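You operate a simulated robot arm through the tools that you are given. There is no shell and no other tool. Be economical: measure what you need, move in short steps, check, and stop when the job is done.

You run a simulated robot arm. Do the job below in one go: nothing can be reset, and whatever is moved stays where it is left.

JOB
Put things in order on the top of the desk. At the end: the teal tin from the top of the desk is on the teal coaster; the beige three-ring cedar block stands where the teal tin stood; the purple pod (marked "COCOA") from the top of the desk stands where the beige three-ring cedar block stood; one of the jars from the top of the desk is on the cream saucer on the top of the desk; whatever was shut is shut again. Leave all else as you found it, and nothing knocked over. Set down upright: tin.

It is judged by the outcome, as a careful person would: the job done as asked, and still so three seconds after it is handed in. It fails if anything else is knocked over, pushed out of place, dropped, spilled or broken.

ROBOT AND FRAMES
A 7-joint arm with a two-finger parallel gripper, fixed in place. Base frame: the origin is at the foot of the arm, x ahead of it, y to its left, z up; the work surface is at about z = 740. Readings come in mm, rad, newtons and seconds.
With the tool pointing down near the work surface it reaches from about 300 to 680 mm from the base axis. Its first joint turns from -1.152 to 1.152 rad. Payload 1.57 kg.
The tool frame sits at the grasp point between the pads (the TCP): z along the fingers, y along the line on which they close. The tips reach 30 mm beyond it. Largest opening 110 mm; finger width 24, thickness 12; the body of the gripper, 48 by 112 mm, starts 78 mm behind the TCP.
Orientation is that of the tool frame in the base frame, as a unit quaternion [x, y, z, w]. With the fingers straight down and closing along the base's y, the tool's x points along the base's -x, its y along +y and its z along -z.

CONTROLS
- The arm moves only by the tool servo_tool. Its argument "commands" is a list of rows, each a list of 7 numbers: the opening, from 0 (shut) to 1 (fully open), then the shift along the base's x, y, z in mm, then the turn, a rotation vector about the base's x, y, z in rad. In form: [[hand, x, y, z, ax, ay, az], ...]. A call has 1 to 20 rows; each row shifts and turns the commanded pose from where the row before left it. Each row takes 0.2 s and may step no farther than 50 mm and 0.15 rad from the row before; otherwise, or with a gripper value out of range, the whole call is refused. A pose out of reach is approached as far as the arm can. The call stops where the force on the tool passes 40 N (or 10 N more than at its start, if that is more) or the arm is blocked; 0.2 s more then pass. The fingers move at their own pace (about 108 mm/s each) and stop on an object; they squeeze with about 43 N. The grip force told is the motor's: it shows also when the fingers shut on nothing. Time passes only in rows, and 0.2 s behind the last, so rows that do not move let the fingers close. It gives the time, the measured TCP pose, the force on the tool (base axes), the opening and the grip force at its end, in the units of the frame above (readings bear some noise), with the torque about the TCP (base axes, N m) and any sound that the robot's microphone picked up, and new pictures: "show" is both (left out), scene, wrist or none.
- Cameras (640 x 400 px; columns grow to the right, rows downward): "scene" is fixed at [166.5, -398.5, 1391.9]; the picture's right is [0.74, -0.67, 0.00], its down [-0.45, -0.50, -0.74] and it looks along [0.50, 0.55, -0.68] (base axes); focal length 314 px, centre (320, 200). "wrist" rides on the gripper at [70, 16, -141] in the tool frame; the picture's right is [-0.23, 0.97, 0.00], its down [-0.86, -0.20, -0.48] and it looks along [-0.47, -0.11, 0.88] (tool axes); focal length 222 px, centre (320, 200). There is no depth. A picture from a camera that has moved, and an enlarged one, comes with that camera's place and axes in the base frame and with its lens.
- zoom(camera, box): a new picture of the part [left, top, right, bottom] of that camera's present view, enlarged. The clock stands still meanwhile.
- sign_off(): hands the job in; it is judged then, once.

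Go step by step. Nothing tells you positions but the pictures and the camera data: compare them with the known pose of the tool, close in by small moves and look again before you grip or let go. The budget is 120 turns and 200 pictures, counting those below and the enlarged ones. Unless the task says otherwise, let go and move clear before handing in, and close with one line.

The tools are called after "Call:" by a JSON object that holds its "method" and its "body". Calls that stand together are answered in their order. servo_tool: Moves the arm, as the interface text tells. Its arguments: {"type":"object","properties":{"commands":{"type":"array","items":{"type":"array","items":{"type":"number"}}},"show":{"type":"string","enum":["both","scene","wrist","none"]}},"required":["commands"]} The other tools are called the same way: zoom (camera, box) takes an enlarged picture of a part of a camera's view; sign_off () hands the job in.

At the start:

```text
t: 0.0
position: [298.8, 169.6, 1035.5]
ee_rot: [0.0, 1.0, 0.0, 0.0]
force: [-0.3, 0.4, 0.2]
moment: [0.01, 0.0, 0.0]
opening: 110.1
finger_force: 0.0
```

scene: 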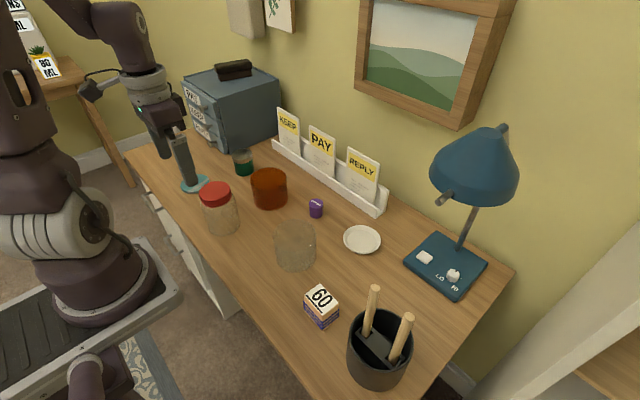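
wrist: 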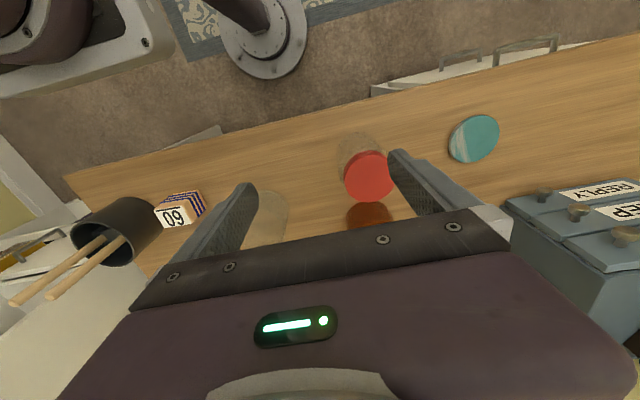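

I see a desk with jars, a teal-ish tin, a purple pod, a cube, a saucer and a coaster. I'll zoom in to identify them before moving.

Call:
{"method": "zoom", "body": {"camera": "scene", "box": [170, 130, 330, 230]}}

Call:
{"method": "zoom", "body": {"camera": "scene", "box": [260, 190, 420, 340]}}

Call:
{"method": "zoom", "body": {"camera": "scene", "box": [170, 50, 290, 150]}}

```text
4.00 times, centred on (250, 180) of scene
camera zoom: at [166.5, -398.5, 1391.9], right [0.74, -0.67, 0.0], down [-0.45, -0.5, -0.74], along [0.5, 0.55, -0.68], focal length 1258 px, centre (600, 280)
```

zoom: 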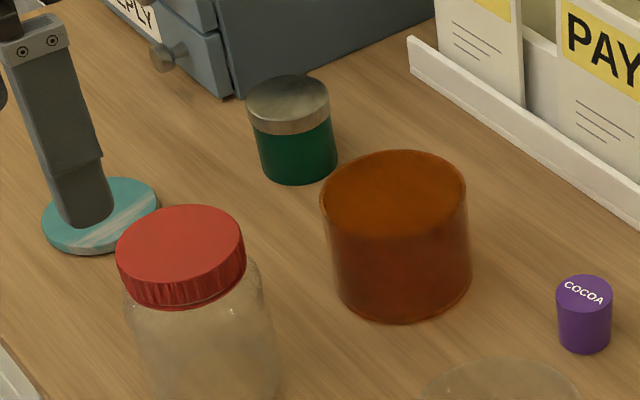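

```text
2.67 times, centred on (340, 265) of scene
camera zoom: at [166.5, -398.5, 1391.9], right [0.74, -0.67, 0.0], down [-0.45, -0.5, -0.74], along [0.5, 0.55, -0.68], focal length 839 px, centre (267, 27)
```

zoom: 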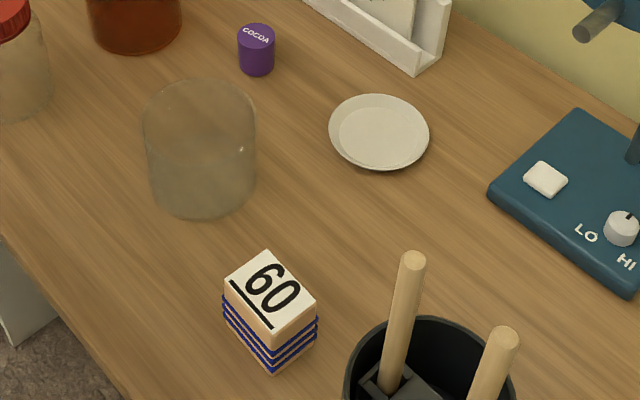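

```text
4.00 times, centred on (230, 100) of scene
camera zoom: at [166.5, -398.5, 1391.9], right [0.74, -0.67, 0.0], down [-0.45, -0.5, -0.74], along [0.5, 0.55, -0.68], focal length 1258 px, centre (680, 600)
```

zoom: 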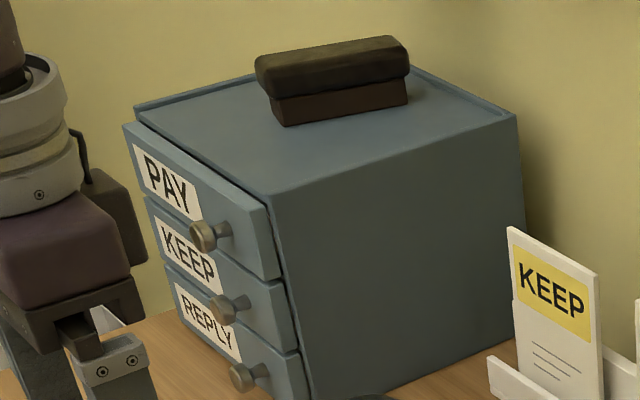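

The likely targets are the green tin with the metal lid near (554,411), the coaster near (397,463), the block near (390,-155), the pod near (595,93) and the saucer near (618,-66). I'll zoom the wrist view to refine these.

Call:
{"method": "zoom", "body": {"camera": "wrist", "box": [140, 100, 300, 250]}}

Call:
{"method": "zoom", "body": {"camera": "wrist", "box": [320, 90, 520, 240]}}

Call:
{"method": "zoom", "body": {"camera": "scene", "box": [0, 0, 120, 100]}}

Call:
{"method": "zoom", "body": {"camera": "scene", "box": [180, 160, 340, 280]}}

```text
2.67 times, centred on (220, 175) of wrist
camera zoom: at [228.6, 186.1, 1177.1], right [0.23, 0.97, 0.0], down [0.86, -0.2, 0.48], along [0.47, -0.11, -0.88], focal length 592 px, centre (587, 267)
```

zoom: 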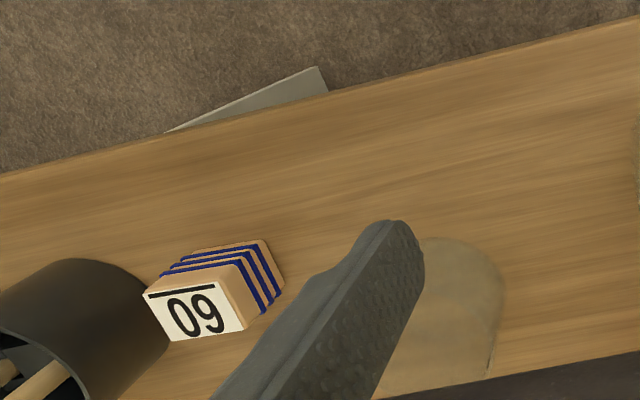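

```text
2.67 times, centred on (420, 165) of wrist
camera zoom: at [228.6, 186.1, 1177.1], right [0.23, 0.97, 0.0], down [0.86, -0.2, 0.48], along [0.47, -0.11, -0.88], focal length 592 px, centre (53, 293)
```

zoom: 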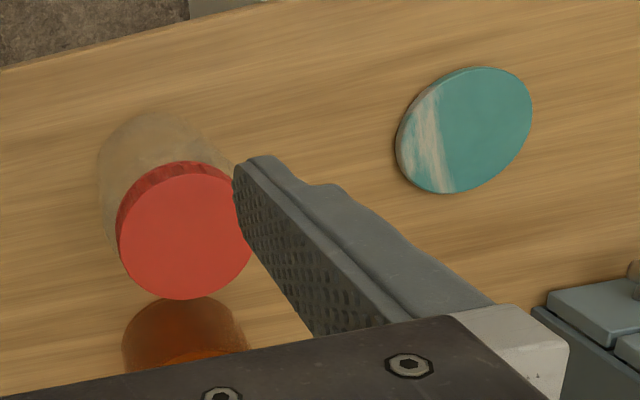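

```text
4.00 times, centred on (60, 50) of scene
camera zoom: at [166.5, -398.5, 1391.9], right [0.74, -0.67, 0.0], down [-0.45, -0.5, -0.74], along [0.5, 0.55, -0.68], focal length 1258 px, centre (1360, 800)
```

zoom: 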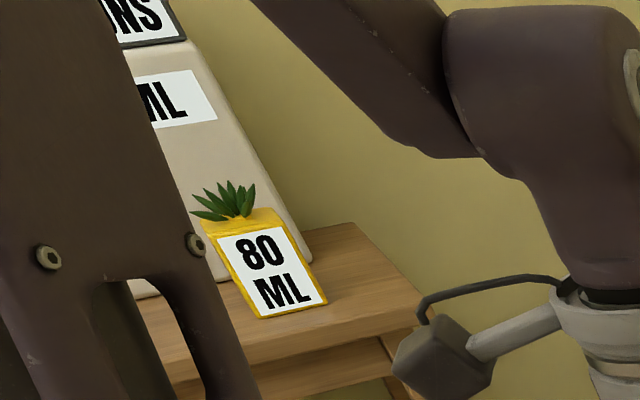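

```text
3.33 times, centred on (260, 220) of scene
camera zoom: at [166.5, -398.5, 1391.9], right [0.74, -0.67, 0.0], down [-0.45, -0.5, -0.74], along [0.5, 0.55, -0.68], focal length 1048 px, centre (520, 133)
```

zoom: 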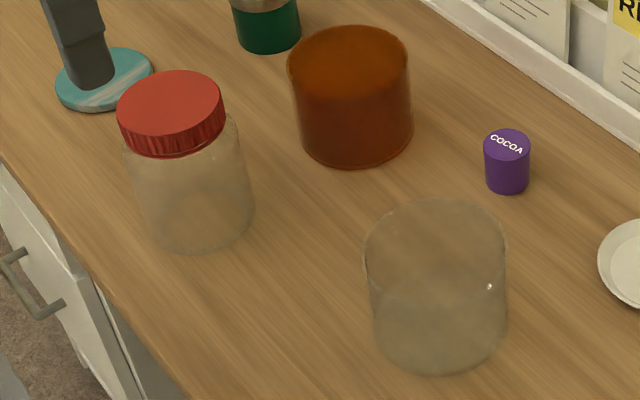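

The targets fit one block with three blue rings, one green tin with a metal lid, and the red-lidded jar as the graspable jar. I'm moving above the tin to look closer.

Call:
{"method": "servo_tool", "body": {"commands": [[1, 26, 30, -12, 0, 0, 0], [1, 26, 30, -12, 0, 0, 0], [1, 26, 30, -12, 0, 0, 0], [1, 26, 30, -12, 0, 0, 0], [1, 26, 30, -12, 0, 0, 0], [1, 26, 30, -12, 0, 0, 0], [1, 26, 30, -13, 0, 0, 0]]}}

```text
t: 1.6
position: [479.6, 380.2, 948.9]
ee_rot: [0.001, 1.0, -0.001, -0.001]
force: [0.6, 0.6, 0.6]
moment: [-0.01, 0.01, 0.03]
opening: 109.9
finger_force: 0.1
camera wrist: at [410.2, 396.2, 1090.1], right [0.23, 0.97, 0.0], down [0.86, -0.2, 0.48], along [0.47, -0.11, -0.88], focal length 222 px, centre (320, 200)
```

scene: 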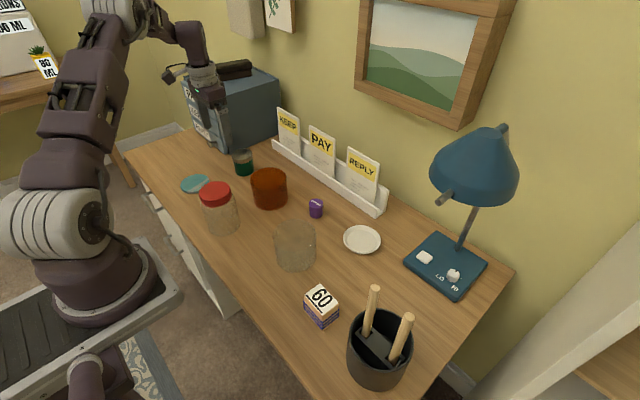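
wrist: 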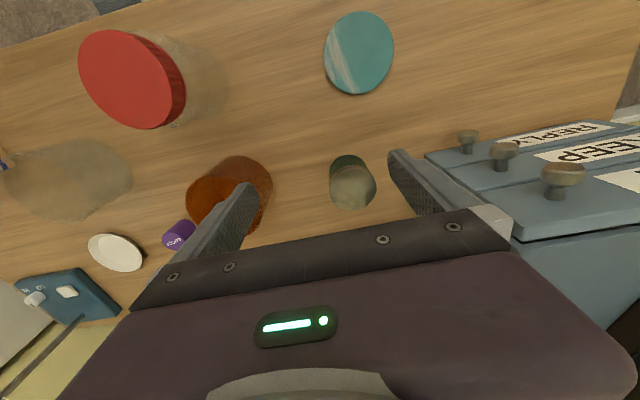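

The wrist view puts the tin at about (552,410) with its lid at z≈808, and the coaster near (395,457). I'm moving over the tin.

Call:
{"method": "servo_tool", "body": {"commands": [[1, 24, 10, -20, 0, 0, 0], [1, 24, 10, -20, 0, 0, 0], [1, 24, 10, -20, 0, 0, 0], [1, 0, 0, -20, 0, 0, 0], [1, 0, 0, 0, 0, 0, 0]]}}

Call:
{"method": "zoom", "body": {"camera": "scene", "box": [170, 90, 330, 190]}}

```text
t: 2.8
position: [539.4, 402.2, 877.8]
ee_rot: [-0.001, 1.0, 0.0, 0.0]
force: [-0.3, -0.4, -0.4]
moment: [0.02, 0.0, -0.06]
opening: 110.1
finger_force: 0.0
out of reach, approached as far as the arm can: row 3
camera wrist: at [470.2, 417.4, 1019.5], right [0.23, 0.97, 0.0], down [0.86, -0.2, 0.48], along [0.47, -0.11, -0.88], focal length 222 px, centre (320, 200)
```

scene: 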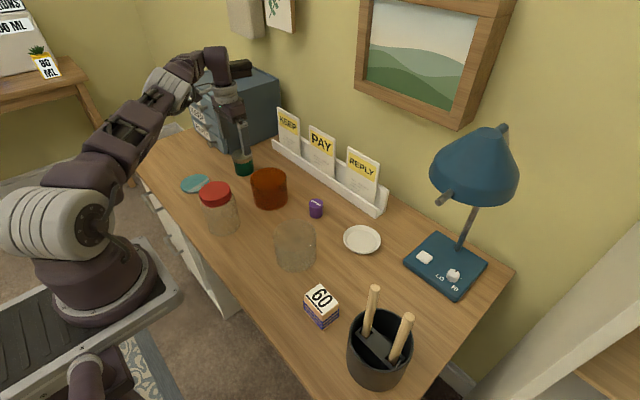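
wrist: 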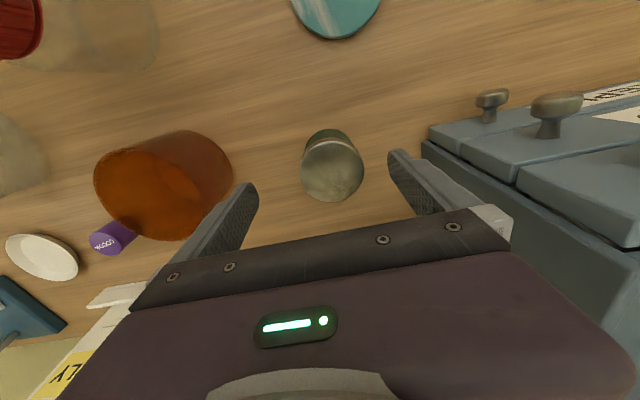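

```text
4.00 times, centred on (250, 140) of scene
camera zoom: at [166.5, -398.5, 1391.9], right [0.74, -0.67, 0.0], down [-0.45, -0.5, -0.74], along [0.5, 0.55, -0.68], focal length 1258 px, centre (600, 440)
```

zoom: 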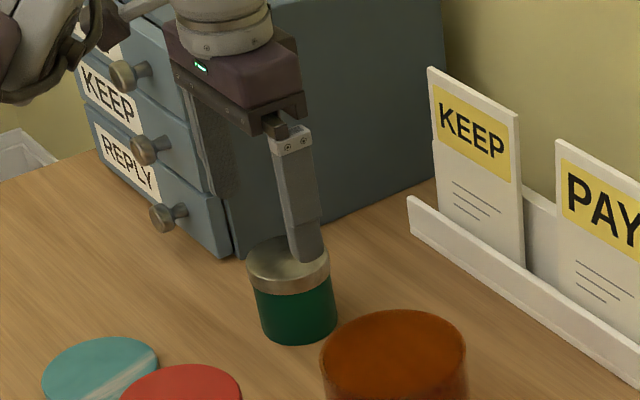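

The tin is at (555,410), about 17 mm beyond straight-down reach. I'll turn the hand so it closes tangentially and tilt the fingers outward to gain reach.

Call:
{"method": "servo_tool", "body": {"commands": [[1, -5, -4, 0, 0, 0, 0.127], [1, 0, 0, 0, 0, 0, 0.127], [1, 0, 0, 0, 0, 0, 0.127], [1, 0, 0, 0, 0, 0, 0.127], [1, 0, 0, 0, 0, 0, 0.128], [1, 0, 0, 0, 0.0594, -0.0804, 0], [1, 0, 0, 0, 0.0594, -0.0804, 0], [1, 10, 6, 0, 0, 0, 0], [1, 10, 6, -10, 0, 0, 0], [1, 0, 0, 0, 0, 0, 0]]}}

Call:
{"method": "zoom", "body": {"camera": "scene", "box": [170, 90, 330, 190]}}

```text
t: 5.0
position: [554.7, 409.6, 869.1]
ee_rot: [-0.31, 0.945, 0.031, 0.096]
force: [0.7, 0.0, -0.3]
moment: [-0.01, -0.04, 0.02]
opening: 110.2
finger_force: 0.1
camera wrist: at [466.8, 365.0, 993.1], right [-0.4, 0.92, 0.05], down [0.72, 0.28, 0.64], along [0.57, 0.29, -0.77], focal length 222 px, centre (320, 200)
```

scene: 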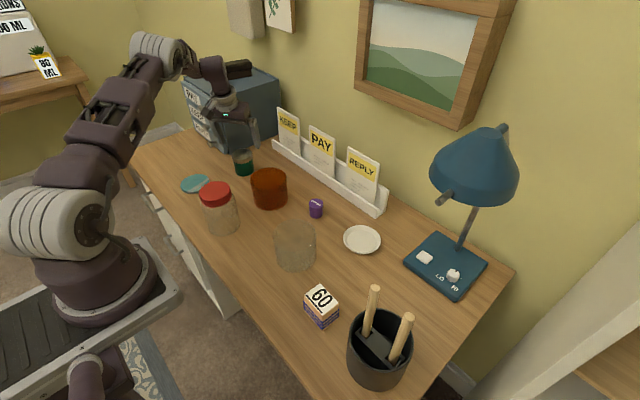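
wrist: 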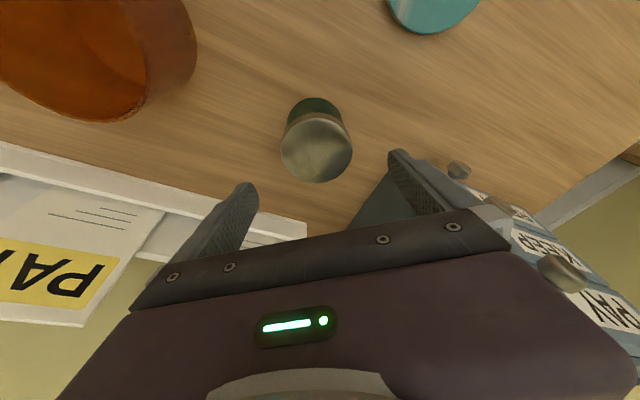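

```text
4.00 times, centred on (250, 140) of scene
camera zoom: at [166.5, -398.5, 1391.9], right [0.74, -0.67, 0.0], down [-0.45, -0.5, -0.74], along [0.5, 0.55, -0.68], focal length 1258 px, centre (600, 440)
```

zoom: 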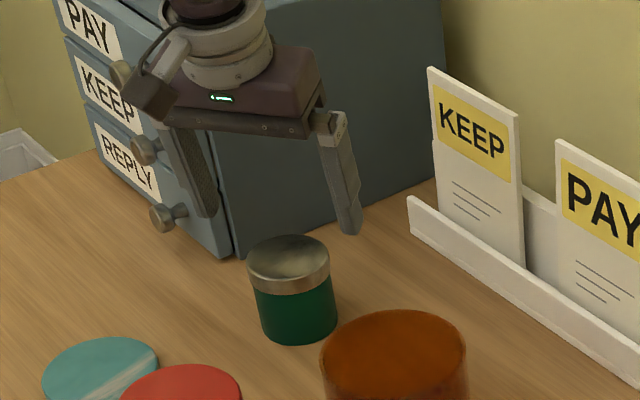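

Reach is fine with the tilt, and the tin centre averages (552,409). I'm descending to grip it.

Call:
{"method": "servo_tool", "body": {"commands": [[1, -2, 0, -20, 0, 0, 0], [1, 0, 0, -20, 0, 0, 0], [1, 0, 0, -20, 0, 0, 0], [1, 0, 0, -20, 0, 0, 0], [1, 0, 0, 0, 0, 0, 0]]}}

Call:
{"method": "zoom", "body": {"camera": "scene", "box": [190, 110, 310, 190]}}

```text
t: 6.2
position: [549.8, 409.5, 788.3]
ee_rot: [-0.311, 0.945, 0.031, 0.094]
force: [-0.1, 0.0, -0.3]
moment: [0.0, 0.03, 0.01]
opening: 110.1
finger_force: 0.0
camera wrist: at [464.0, 365.1, 912.8], right [-0.4, 0.92, 0.05], down [0.72, 0.28, 0.64], along [0.57, 0.29, -0.77], focal length 222 px, centre (320, 200)
```

scene: 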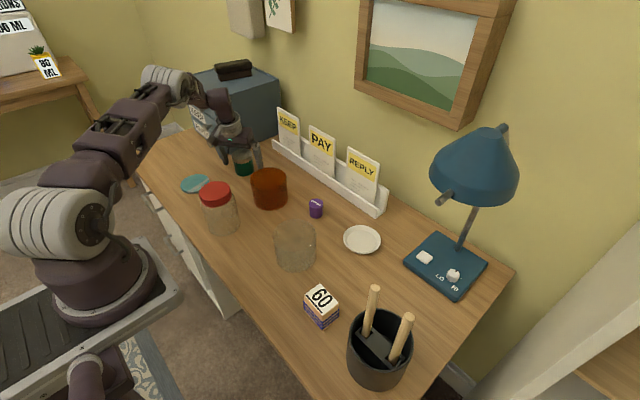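
wrist: 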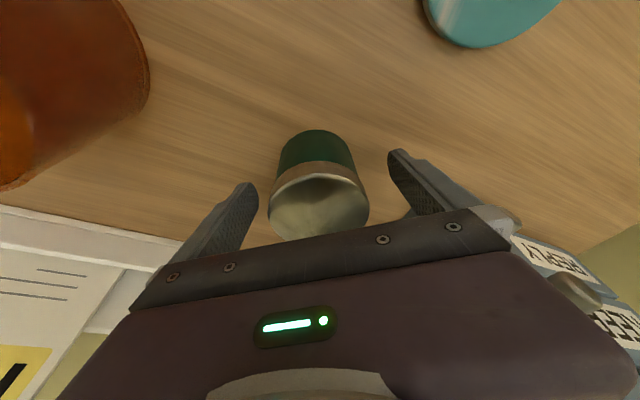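

```text
5.00 times, centred on (250, 150) of scene
camera zoom: at [166.5, -398.5, 1391.9], right [0.74, -0.67, 0.0], down [-0.45, -0.5, -0.74], along [0.5, 0.55, -0.68], focal length 1572 px, centre (670, 450)
```

zoom: 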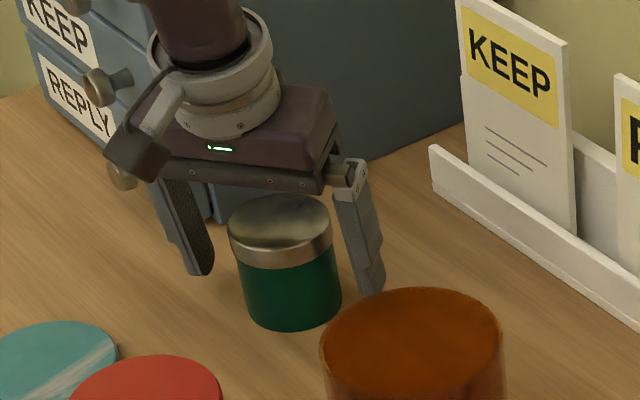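

The tin sits centred between the fingers. I'm closing the grip and then lifting a little to check.

Call:
{"method": "servo_tool", "body": {"commands": [[1, -2, -1, 0, 0, 0, 0], [0.4, 0, 0, 0, 0, 0, 0], [0.4, 0, 0, 0, 0, 0, 0], [0.4, 0, 0, 0, 0, 0, 0], [0.4, 0, 0, 0, 0, 0, 0]], "show": "wrist"}}

```text
t: 7.4
position: [549.6, 409.6, 788.7]
ee_rot: [-0.31, 0.945, 0.03, 0.095]
force: [-0.7, -0.9, -0.4]
moment: [0.04, -0.03, -0.01]
opening: 64.6
finger_force: 42.8
camera wrist: at [462.1, 364.2, 913.0], right [-0.4, 0.92, 0.05], down [0.72, 0.28, 0.64], along [0.57, 0.29, -0.77], focal length 222 px, centre (320, 200)
```

wrist: 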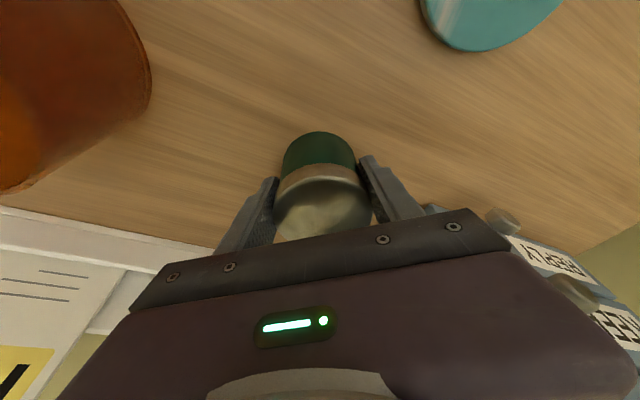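

Gripped at 64.6 mm wide. I'm lifting and moving toward the coaster.

Call:
{"method": "servo_tool", "body": {"commands": [[0.4, 0, 0, 10, 0, 0, 0], [0.4, 0, 0, 25, 0, 0, 0], [0.4, 0, 0, 30, 0, 0, 0], [0.4, -35, 0, 10, 0, 0, 0], [0.4, -40, 5, 0, 0, 0, 0], [0.4, -40, 10, 0, 0, 0, 0], [0.4, 0, 0, 0, 0, 0, 0]]}}

```text
t: 9.0
position: [434.4, 424.3, 863.7]
ee_rot: [-0.311, 0.945, 0.032, 0.095]
force: [0.4, 0.6, -1.2]
moment: [-0.03, -0.01, 0.0]
opening: 64.6
finger_force: 43.2
camera wrist: at [347.7, 379.3, 987.5], right [-0.4, 0.92, 0.05], down [0.72, 0.28, 0.64], along [0.57, 0.29, -0.77], focal length 222 px, centre (320, 200)
```

scene: 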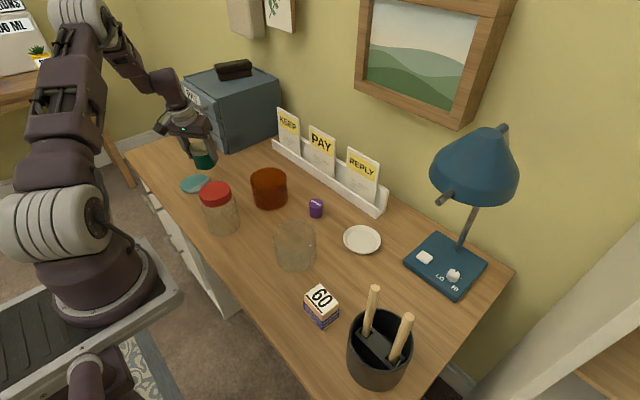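
wrist: 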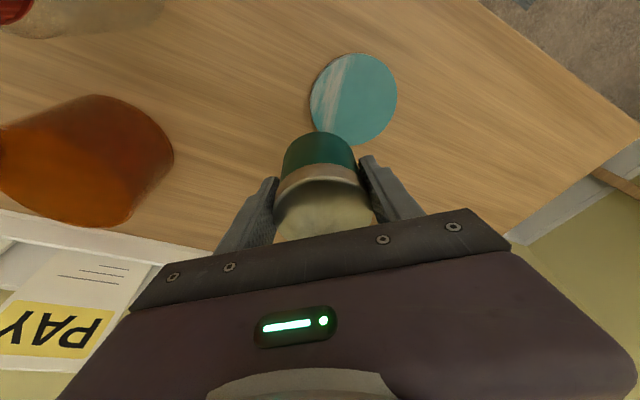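

The coaster estimates average about (393,453). I'm moving above it and checking.

Call:
{"method": "servo_tool", "body": {"commands": [[0.4, -21, 14, 0, 0, 0, 0], [0.4, -20, 14, -20, 0, 0, 0], [0.4, 0, 0, -20, 0, 0, 0], [0.4, 0, 0, 0, 0, 0, 0]]}}

Call:
{"method": "zoom", "body": {"camera": "scene", "box": [140, 120, 260, 200]}}

```text
t: 10.0
position: [393.0, 451.7, 822.6]
ee_rot: [-0.311, 0.945, 0.031, 0.095]
force: [-0.2, 0.5, -2.9]
moment: [0.02, 0.02, 0.0]
opening: 64.8
finger_force: 42.6
camera wrist: at [306.7, 407.9, 945.9], right [-0.4, 0.92, 0.05], down [0.72, 0.28, 0.64], along [0.57, 0.29, -0.77], focal length 222 px, centre (320, 200)
```

scene: 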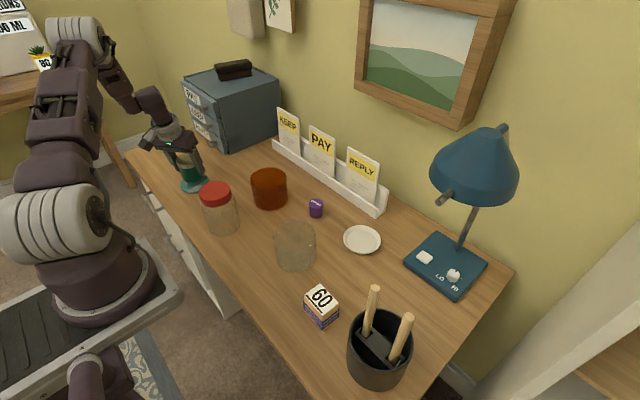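
wrist: 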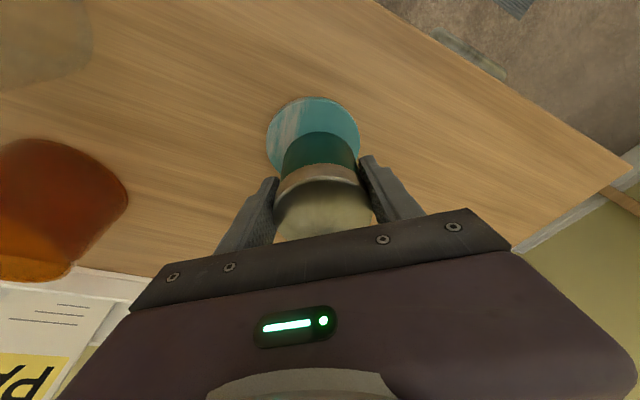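

```text
5.00 times, centred on (200, 160) of scene
camera zoom: at [166.5, -398.5, 1391.9], right [0.74, -0.67, 0.0], down [-0.45, -0.5, -0.74], along [0.5, 0.55, -0.68], focal length 1572 px, centre (920, 400)
```

zoom: 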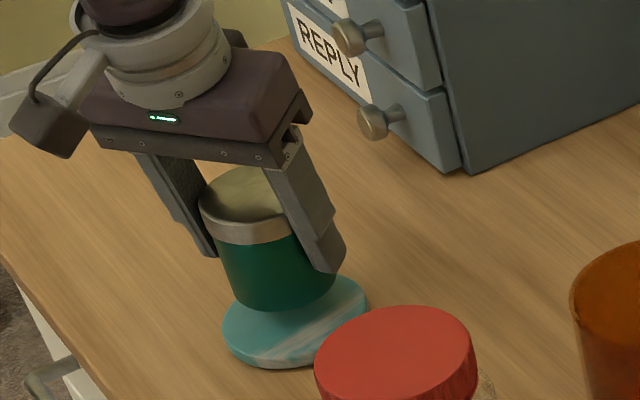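

The tin is over the coaster. I'm lowering gently.

Call:
{"method": "servo_tool", "body": {"commands": [[0.4, 0, -1, -12, 0, 0, 0], [0.4, 0, 0, -10, 0, 0, 0], [0.4, 0, 0, -2, 0, 0, 0]]}}

Call:
{"method": "zoom", "body": {"camera": "scene", "box": [140, 120, 260, 200]}}

```text
t: 10.8
position: [393.4, 453.0, 799.8]
ee_rot: [-0.312, 0.945, 0.033, 0.097]
force: [-2.2, -2.4, 25.1]
moment: [-0.06, 0.0, 0.23]
opening: 64.5
finger_force: 42.4
camera wrist: at [307.0, 407.2, 924.6], right [-0.4, 0.91, 0.05], down [0.71, 0.28, 0.64], along [0.57, 0.29, -0.77], focal length 222 px, centre (320, 200)
```

scene: 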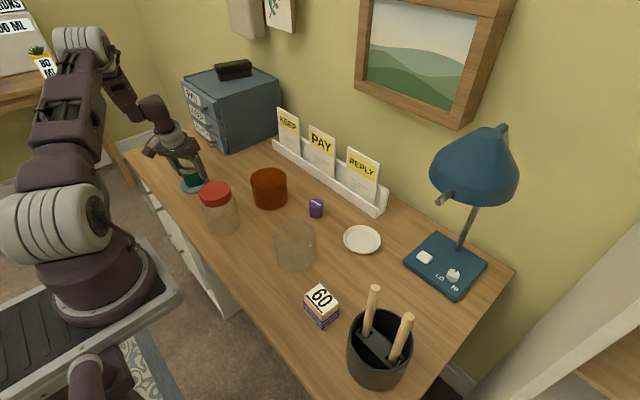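
wrist: 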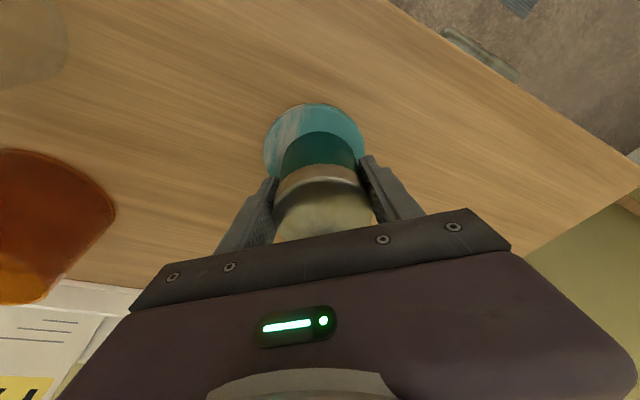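

```text
5.00 times, centred on (200, 160) of scene
camera zoom: at [166.1, -398.9, 1391.8], right [0.74, -0.67, 0.0], down [-0.45, -0.5, -0.74], along [0.5, 0.55, -0.68], focal length 1572 px, centre (920, 400)
```

zoom: 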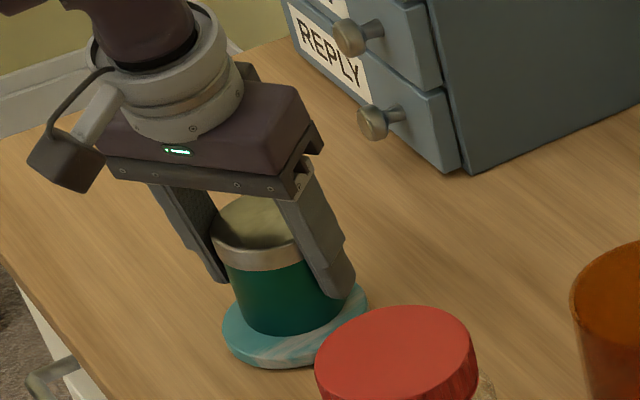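

Contact shows about 25 N, so the tin is seated on the coaster. I'm easing off, releasing and rising.

Call:
{"method": "servo_tool", "body": {"commands": [[0.4, 0, 0, 1.5, 0, 0, 0], [0.8, 0, 0, 0, 0, 0, 0], [0.9, 0, 0, 0, 0, 0, 0], [0.9, 0, 0, 0, 0, 0, 0], [0.9, 0, 0, 20, 0, 0, 0], [0.9, 0, 0, 40, 0, 0, 0], [0.9, 0, 0, 40, 0, 0, 0], [0.9, 0, 0, 30, 0, 0, 0]]}}

Call:
{"method": "zoom", "body": {"camera": "scene", "box": [140, 120, 260, 200]}}

```text
t: 12.6
position: [392.0, 450.0, 931.2]
ee_rot: [-0.312, 0.945, 0.03, 0.095]
force: [0.3, 0.5, 0.3]
moment: [0.01, 0.01, 0.02]
opening: 99.0
finger_force: 0.0
camera wrist: at [305.4, 405.7, 1055.8], right [-0.4, 0.92, 0.05], down [0.72, 0.28, 0.64], along [0.57, 0.29, -0.77], focal length 222 px, centre (320, 200)
```

scene: 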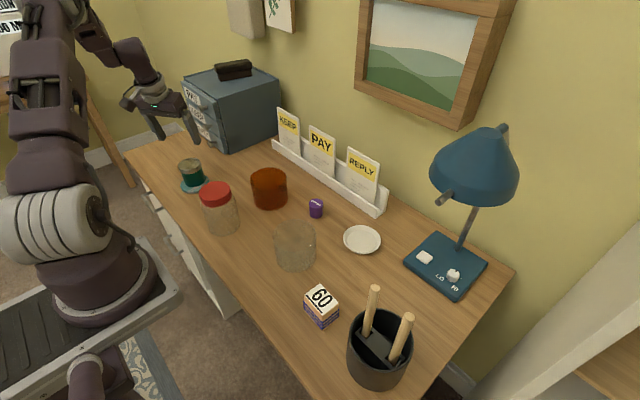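
wrist: 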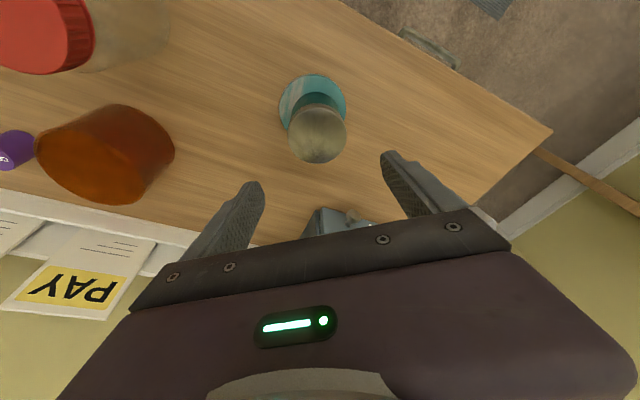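

```text
5.00 times, centred on (200, 160) of scene
camera zoom: at [166.5, -398.5, 1391.9], right [0.74, -0.67, 0.0], down [-0.45, -0.5, -0.74], along [0.5, 0.55, -0.68], focal length 1572 px, centre (920, 400)
```

zoom: 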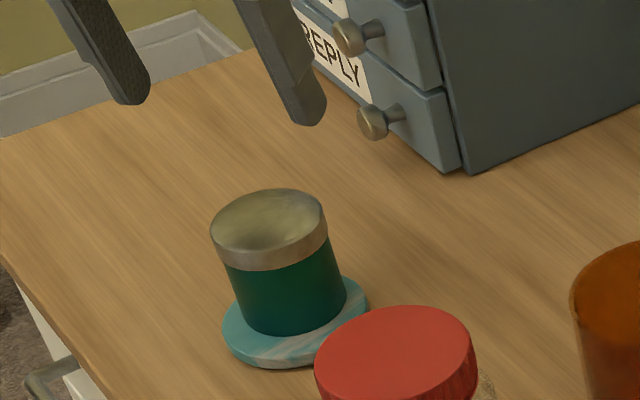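

The tin is standing on the coaster. Next I'm travelling high to look at the block near (390,-155), turning the wrist as I go.

Call:
{"method": "servo_tool", "body": {"commands": [[1, 0, 0, 40, 0, 0, 0], [1, -5, -40, 0, 0, 0, -0.1], [1, -5, -45, 0, 0, 0, -0.1], [1, -5, -45, 0, 0, 0, -0.1], [1, -5, -45, 0, 0, 0, -0.1], [1, -5, -45, 0, 0, 0, -0.1], [1, -5, -45, 0, 0, 0, -0.1], [1, -5, -45, 0, 0, 0, -0.1], [1, -5, -45, 0, 0, 0, -0.1], [1, -5, -45, 0, 0, 0, -0.1], [1, -5, -45, 0, 0, 0, -0.1], [1, -5, -45, 0, 0, 0, 0], [1, -5, -45, 0, 0, 0, 0], [1, 0, -45, 0, 0, 0, 0], [1, 0, 0, 0, 0, 0, 0]]}}

```text
t: 15.8
position: [333.2, -129.1, 970.3]
ee_rot: [0.179, 0.979, -0.018, 0.098]
force: [0.2, -0.3, -0.6]
moment: [0.03, 0.02, -0.01]
opening: 110.1
finger_force: 0.0
camera wrist: at [249.5, -79.6, 1094.1], right [0.55, 0.83, 0.05], down [0.62, -0.45, 0.64], along [0.55, -0.33, -0.77], focal length 222 px, centre (320, 200)
```

scene: 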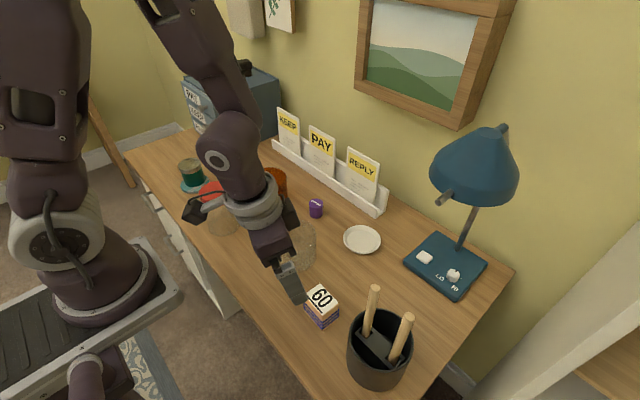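
wrist: 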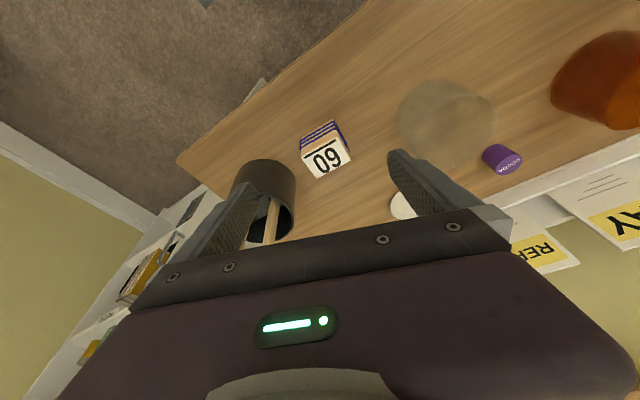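

Call:
{"method": "zoom", "body": {"camera": "wrist", "box": [280, 110, 370, 190]}}

Call:
{"method": "zoom", "body": {"camera": "scene", "box": [290, 270, 360, 340]}}

```text
5.00 times, centred on (325, 150) of wrist
camera zoom: at [249.5, -79.6, 1094.1], right [0.55, 0.83, 0.05], down [0.62, -0.45, 0.64], along [0.55, -0.33, -0.77], focal length 1111 px, centre (295, 450)
```

zoom: 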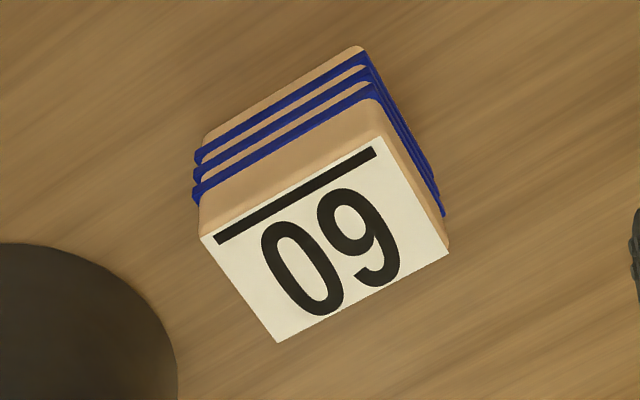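

```text
5.71 times, centred on (325, 305) of scene
camera zoom: at [166.5, -398.5, 1391.9], right [0.74, -0.67, 0.0], down [-0.45, -0.5, -0.74], along [0.5, 0.55, -0.68], focal length 1797 px, centre (291, -400)
```

zoom: 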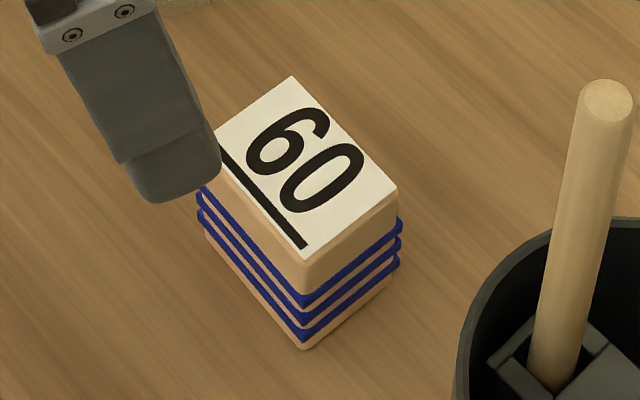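

The block has three rings. Its top is about 60 (y) × 42 (x) mm, 60 mm tall, centred near (400,-153). I'll align the yaw and hover above it with a reduced opening to keep clear of the pen cup.

Call:
{"method": "servo_tool", "body": {"commands": [[0.85, 20, 0, -10, 0, 0, 0.145], [0.85, 20, -10, -20, 0, 0, 0.145], [0.85, 20, -10, -30, 0, 0, 0], [0.85, 7, -3, -35, 0, 0, 0], [0.85, 0, 0, 0, 0, 0, 0]]}}

Call:
{"method": "zoom", "body": {"camera": "scene", "box": [260, 240, 420, 340]}}

```text
t: 17.0
position: [400.9, -150.1, 874.8]
ee_rot: [0.036, 0.994, -0.004, 0.101]
force: [0.2, 0.2, -0.4]
moment: [-0.03, 0.0, 0.02]
opening: 93.3
finger_force: 0.1
camera wrist: at [306.4, -127.6, 998.8], right [0.29, 0.95, 0.05], down [0.73, -0.25, 0.64], along [0.62, -0.15, -0.77], focal length 222 px, centre (320, 200)
```

scene: 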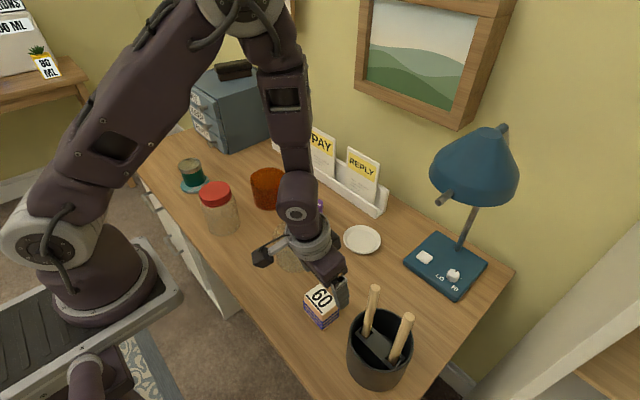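
wrist: 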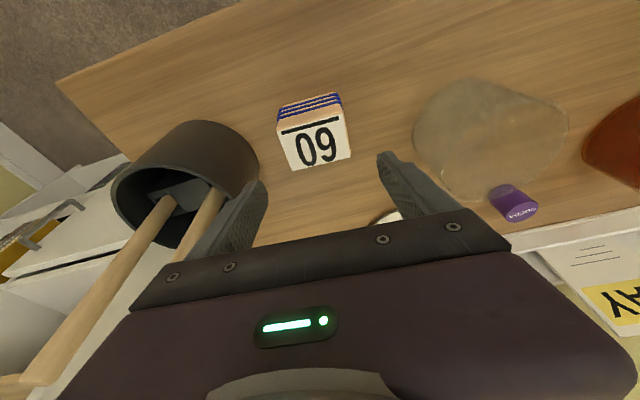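

```text
4.00 times, centred on (340, 290) of scene
camera zoom: at [166.5, -398.5, 1391.9], right [0.74, -0.67, 0.0], down [-0.45, -0.5, -0.74], along [0.5, 0.55, -0.68], focal length 1258 px, centre (240, -160)
```

zoom: 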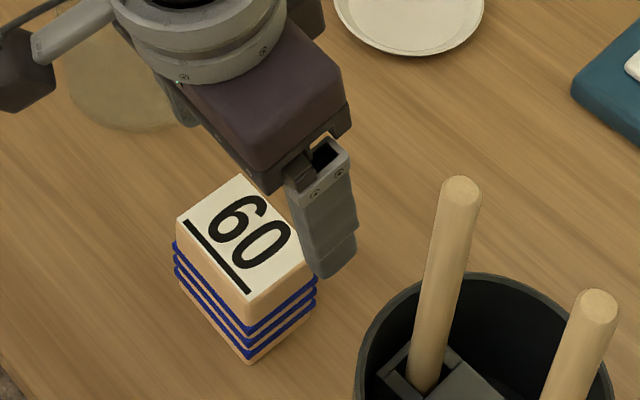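

The hand is aligned and centred over the block. I'm descending to grip.

Call:
{"method": "servo_tool", "body": {"commands": [[0.85, -1, 0, -30, 0, 0, 0], [0.85, 0, 0, -30, 0, 0, 0], [0.85, 0, 0, -20, 0, 0, 0], [0.85, 0, 0, -12, 0, 0, 0], [0.85, 0, 0, 0, 0, 0, 0]]}}

Call:
{"method": "zoom", "body": {"camera": "scene", "box": [260, 240, 420, 340]}}

```text
t: 18.2
position: [398.5, -152.4, 784.2]
ee_rot: [0.036, 0.994, -0.003, 0.1]
force: [0.8, 0.2, 0.1]
moment: [0.0, -0.03, 0.04]
opening: 93.3
finger_force: 0.2
camera wrist: at [303.6, -129.1, 908.6], right [0.29, 0.95, 0.04], down [0.73, -0.25, 0.64], along [0.62, -0.16, -0.77], focal length 222 px, centre (320, 200)
```

scene: 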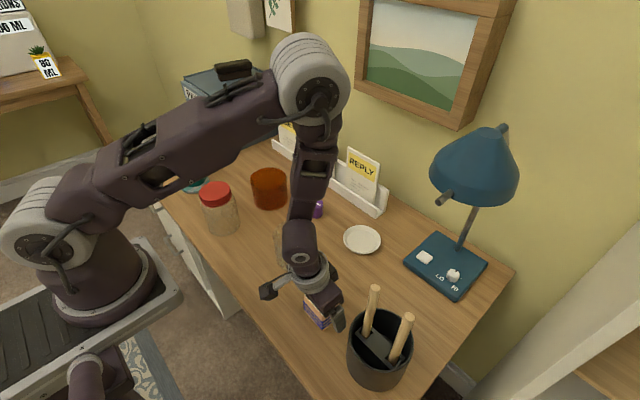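
wrist: 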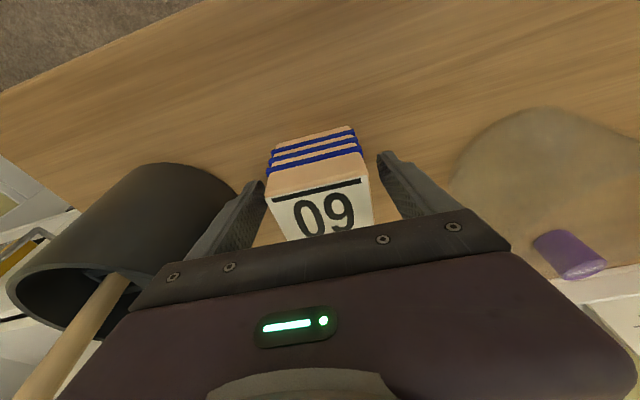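

```text
4.00 times, centred on (340, 290) of scene
camera zoom: at [166.5, -398.5, 1391.9], right [0.74, -0.67, 0.0], down [-0.45, -0.5, -0.74], along [0.5, 0.55, -0.68], focal length 1258 px, centre (240, -160)
```

zoom: 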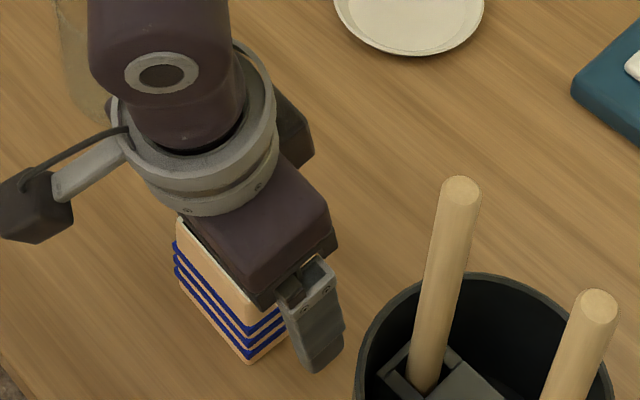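

The block is between the fingers. I'm closing.

Call:
{"method": "servo_tool", "body": {"commands": [[0.3, 0, 0, 0, 0, 0, 0], [0.3, 0, 0, 0, 0, 0, 0], [0.3, 0, 0, 0, 0, 0, 0], [0.3, 0, 0, 8, 0, 0, 0], [0.3, 0, 0, 0, 0, 0, 0]]}}

Call:
{"method": "zoom", "body": {"camera": "scene", "box": [260, 240, 420, 340]}}

```text
t: 19.4
position: [398.8, -150.7, 793.4]
ee_rot: [0.037, 0.994, -0.003, 0.1]
force: [1.1, 0.4, -0.9]
moment: [-0.02, 0.03, 0.0]
opening: 60.7
finger_force: 43.1
camera wrist: at [304.2, -129.0, 917.2], right [0.29, 0.95, 0.05], down [0.73, -0.25, 0.64], along [0.62, -0.15, -0.77], focal length 222 px, centre (320, 200)
```

scene: 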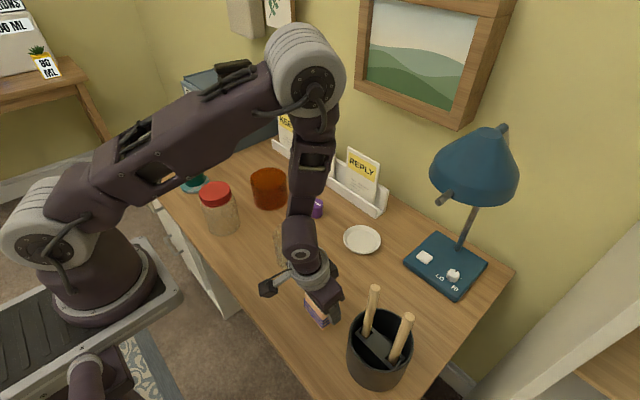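
wrist: 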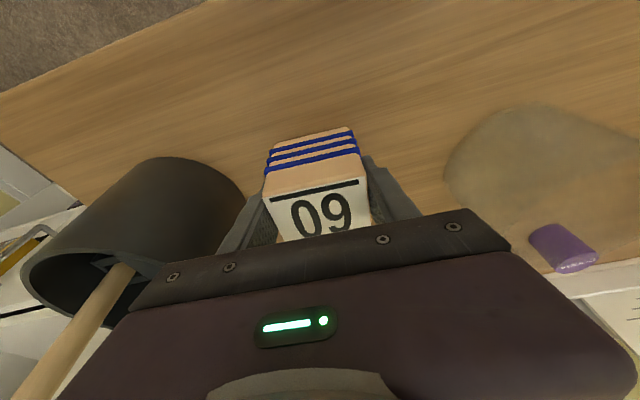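

```text
4.00 times, centred on (340, 290) of scene
camera zoom: at [166.5, -398.5, 1391.9], right [0.74, -0.67, 0.0], down [-0.45, -0.5, -0.74], along [0.5, 0.55, -0.68], focal length 1258 px, centre (240, -160)
```

zoom: 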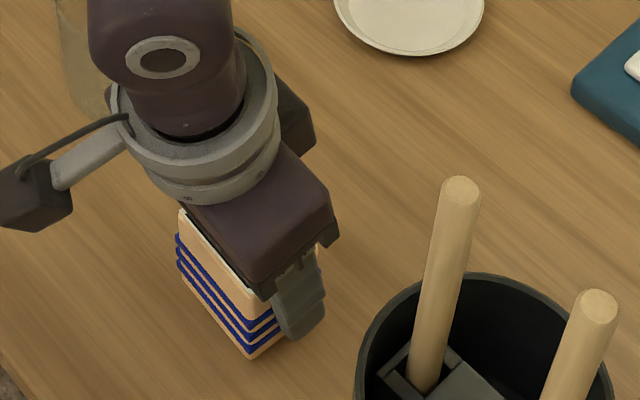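

The block is held. I'm lifting high and carrying it toward the tin's old spot (548,409).

Call:
{"method": "servo_tool", "body": {"commands": [[0.3, 0, 2, 40, 0, 0, 0], [0.3, 0, 5, 45, 0, 0, 0], [0.3, 0, 5, 45, 0, 0, 0], [0.3, 0, 10, 40, 0, 0, 0], [0.3, 8, 45, 0, 0, 0, 0.064], [0.3, 8, 47, 0, 0, 0, 0.064], [0.3, 8, 47, 0, 0, 0, 0.064], [0.3, 8, 47, 0, 0, 0, 0.064], [0.3, 8, 47, 0, 0, 0, 0.064], [0.3, 8, 47, 0, 0, 0, 0.064], [0.3, 8, 47, 0, 0, 0, 0.064], [0.3, 9, 47, 0, 0, 0, 0.064], [0.3, 9, 47, 0, 0, 0, 0.064], [0.3, 9, 47, 0, 0, 0, 0.064], [0.3, 9, 30, -10, 0, 0, 0.066], [0.3, 0, 0, -40, 0, 0, 0], [0.3, 0, 0, 0, 0, 0, 0]]}}

```text
t: 23.0
position: [490.3, 367.9, 909.9]
ee_rot: [-0.31, 0.945, 0.031, 0.095]
force: [0.0, -0.3, 0.2]
moment: [-0.01, 0.01, 0.01]
opening: 61.4
finger_force: 42.8
camera wrist: at [404.3, 324.6, 1034.9], right [-0.4, 0.92, 0.05], down [0.72, 0.28, 0.64], along [0.57, 0.29, -0.77], focal length 222 px, centre (320, 200)
```

scene: 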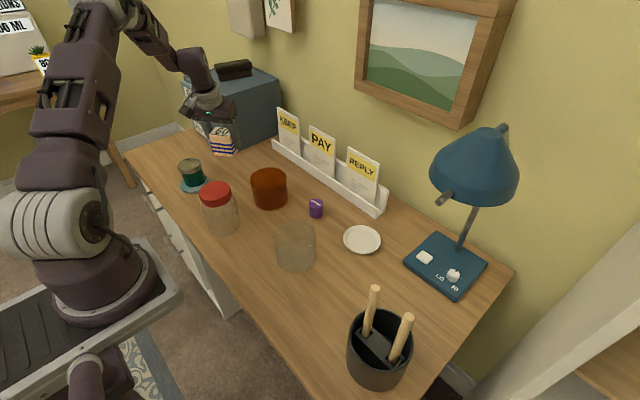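
wrist: 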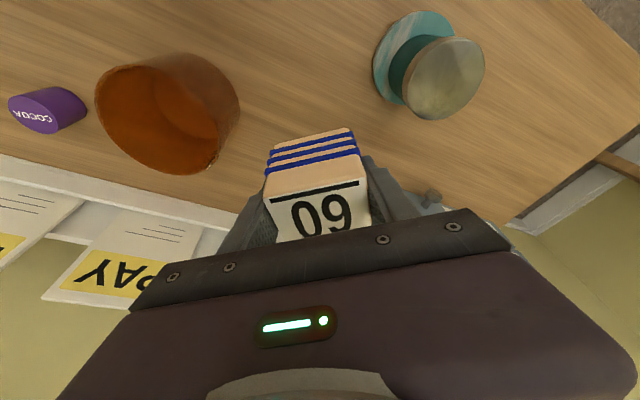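

Now I'm placing the block at the old tin spot.

Call:
{"method": "servo_tool", "body": {"commands": [[0.3, 29, 20, 0, 0, 0, 0], [0.3, 29, 21, -20, 0, 0, 0], [0.3, 0, 0, -40, 0, 0, 0], [0.3, 0, 0, -40, 0, 0, 0], [0.3, 0, 0, 0, 0, 0, 0]]}}

Call:
{"method": "zoom", "body": {"camera": "scene", "box": [170, 130, 330, 230]}}

```text
t: 24.2
position: [550.0, 409.3, 812.0]
ee_rot: [-0.309, 0.946, 0.032, 0.096]
force: [0.6, -1.3, 0.1]
moment: [-0.02, 0.0, 0.03]
opening: 61.4
finger_force: 42.9
camera wrist: at [462.4, 364.7, 935.8], right [-0.4, 0.92, 0.05], down [0.72, 0.28, 0.64], along [0.57, 0.29, -0.77], focal length 222 px, centre (320, 200)
```

scene: 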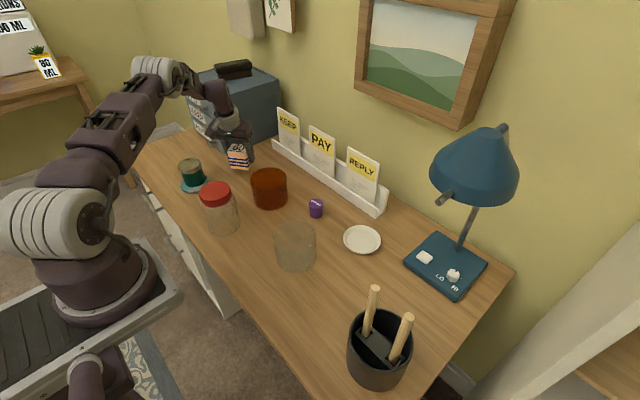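
wrist: 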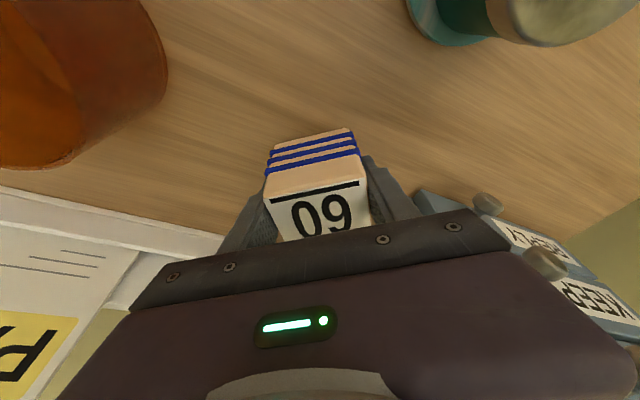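

```text
4.00 times, centred on (250, 180) of scene
camera zoom: at [166.5, -398.5, 1391.9], right [0.74, -0.67, 0.0], down [-0.45, -0.5, -0.74], along [0.5, 0.55, -0.68], focal length 1258 px, centre (600, 280)
```

zoom: 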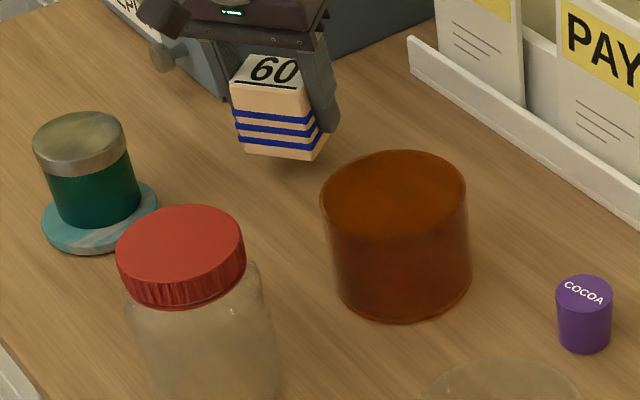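

The block is hovering about 28 mm up, over the right place. I'm lowering to contact.

Call:
{"method": "servo_tool", "body": {"commands": [[0.3, 0, 0, -14, 0, 0, 0], [0.3, 0, 0, -10, 0, 0, 0], [0.3, 0, 0, -3, 0, 0, 0]]}}

Call:
{"method": "zoom", "body": {"camera": "scene", "box": [170, 130, 330, 230]}}

```text
t: 25.0
position: [548.9, 409.0, 784.7]
ee_rot: [-0.308, 0.946, 0.031, 0.095]
force: [-0.1, 0.2, -0.5]
moment: [-0.01, -0.01, -0.01]
opening: 61.2
finger_force: 42.5
camera wrist: at [461.8, 365.1, 909.0], right [-0.4, 0.92, 0.05], down [0.72, 0.28, 0.64], along [0.57, 0.29, -0.77], focal length 222 px, centre (320, 200)
```

scene: 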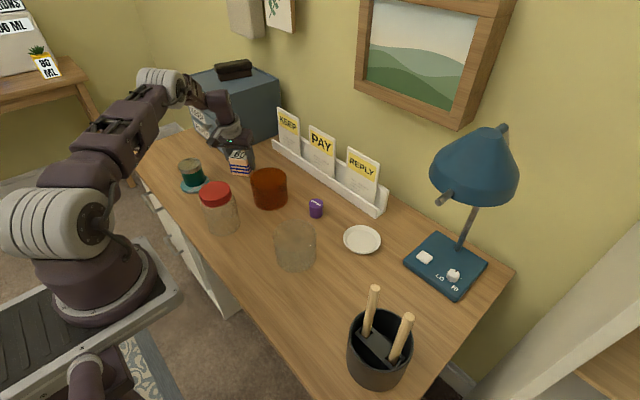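
wrist: 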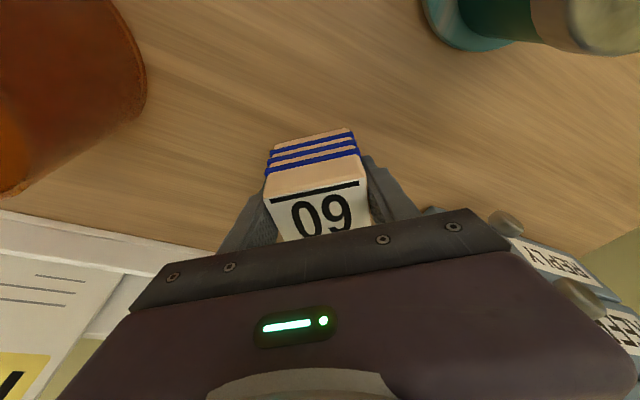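

```text
4.00 times, centred on (250, 180) of scene
camera zoom: at [166.5, -398.5, 1391.9], right [0.74, -0.67, 0.0], down [-0.45, -0.5, -0.74], along [0.5, 0.55, -0.68], focal length 1258 px, centre (600, 280)
```

zoom: 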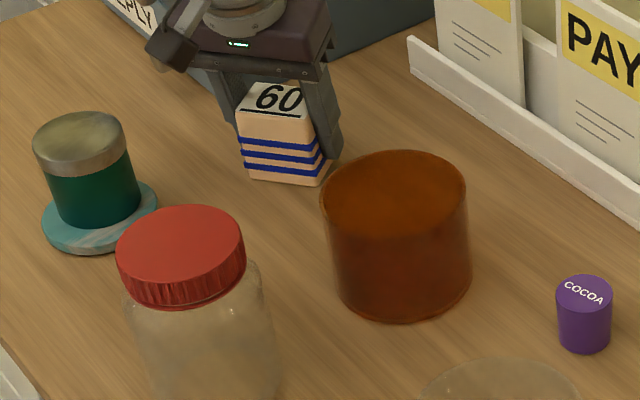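

There's no contact yet, so I'm going a touch lower.

Call:
{"method": "servo_tool", "body": {"commands": [[0.3, 0, 0, -1.5, 0, 0, 0]], "show": "none"}}

```text
t: 25.4
position: [548.8, 409.3, 783.9]
ee_rot: [-0.31, 0.945, 0.031, 0.096]
force: [-6.5, -5.5, 19.6]
moment: [-0.21, 0.44, 0.02]
opening: 61.4
finger_force: 42.9
```

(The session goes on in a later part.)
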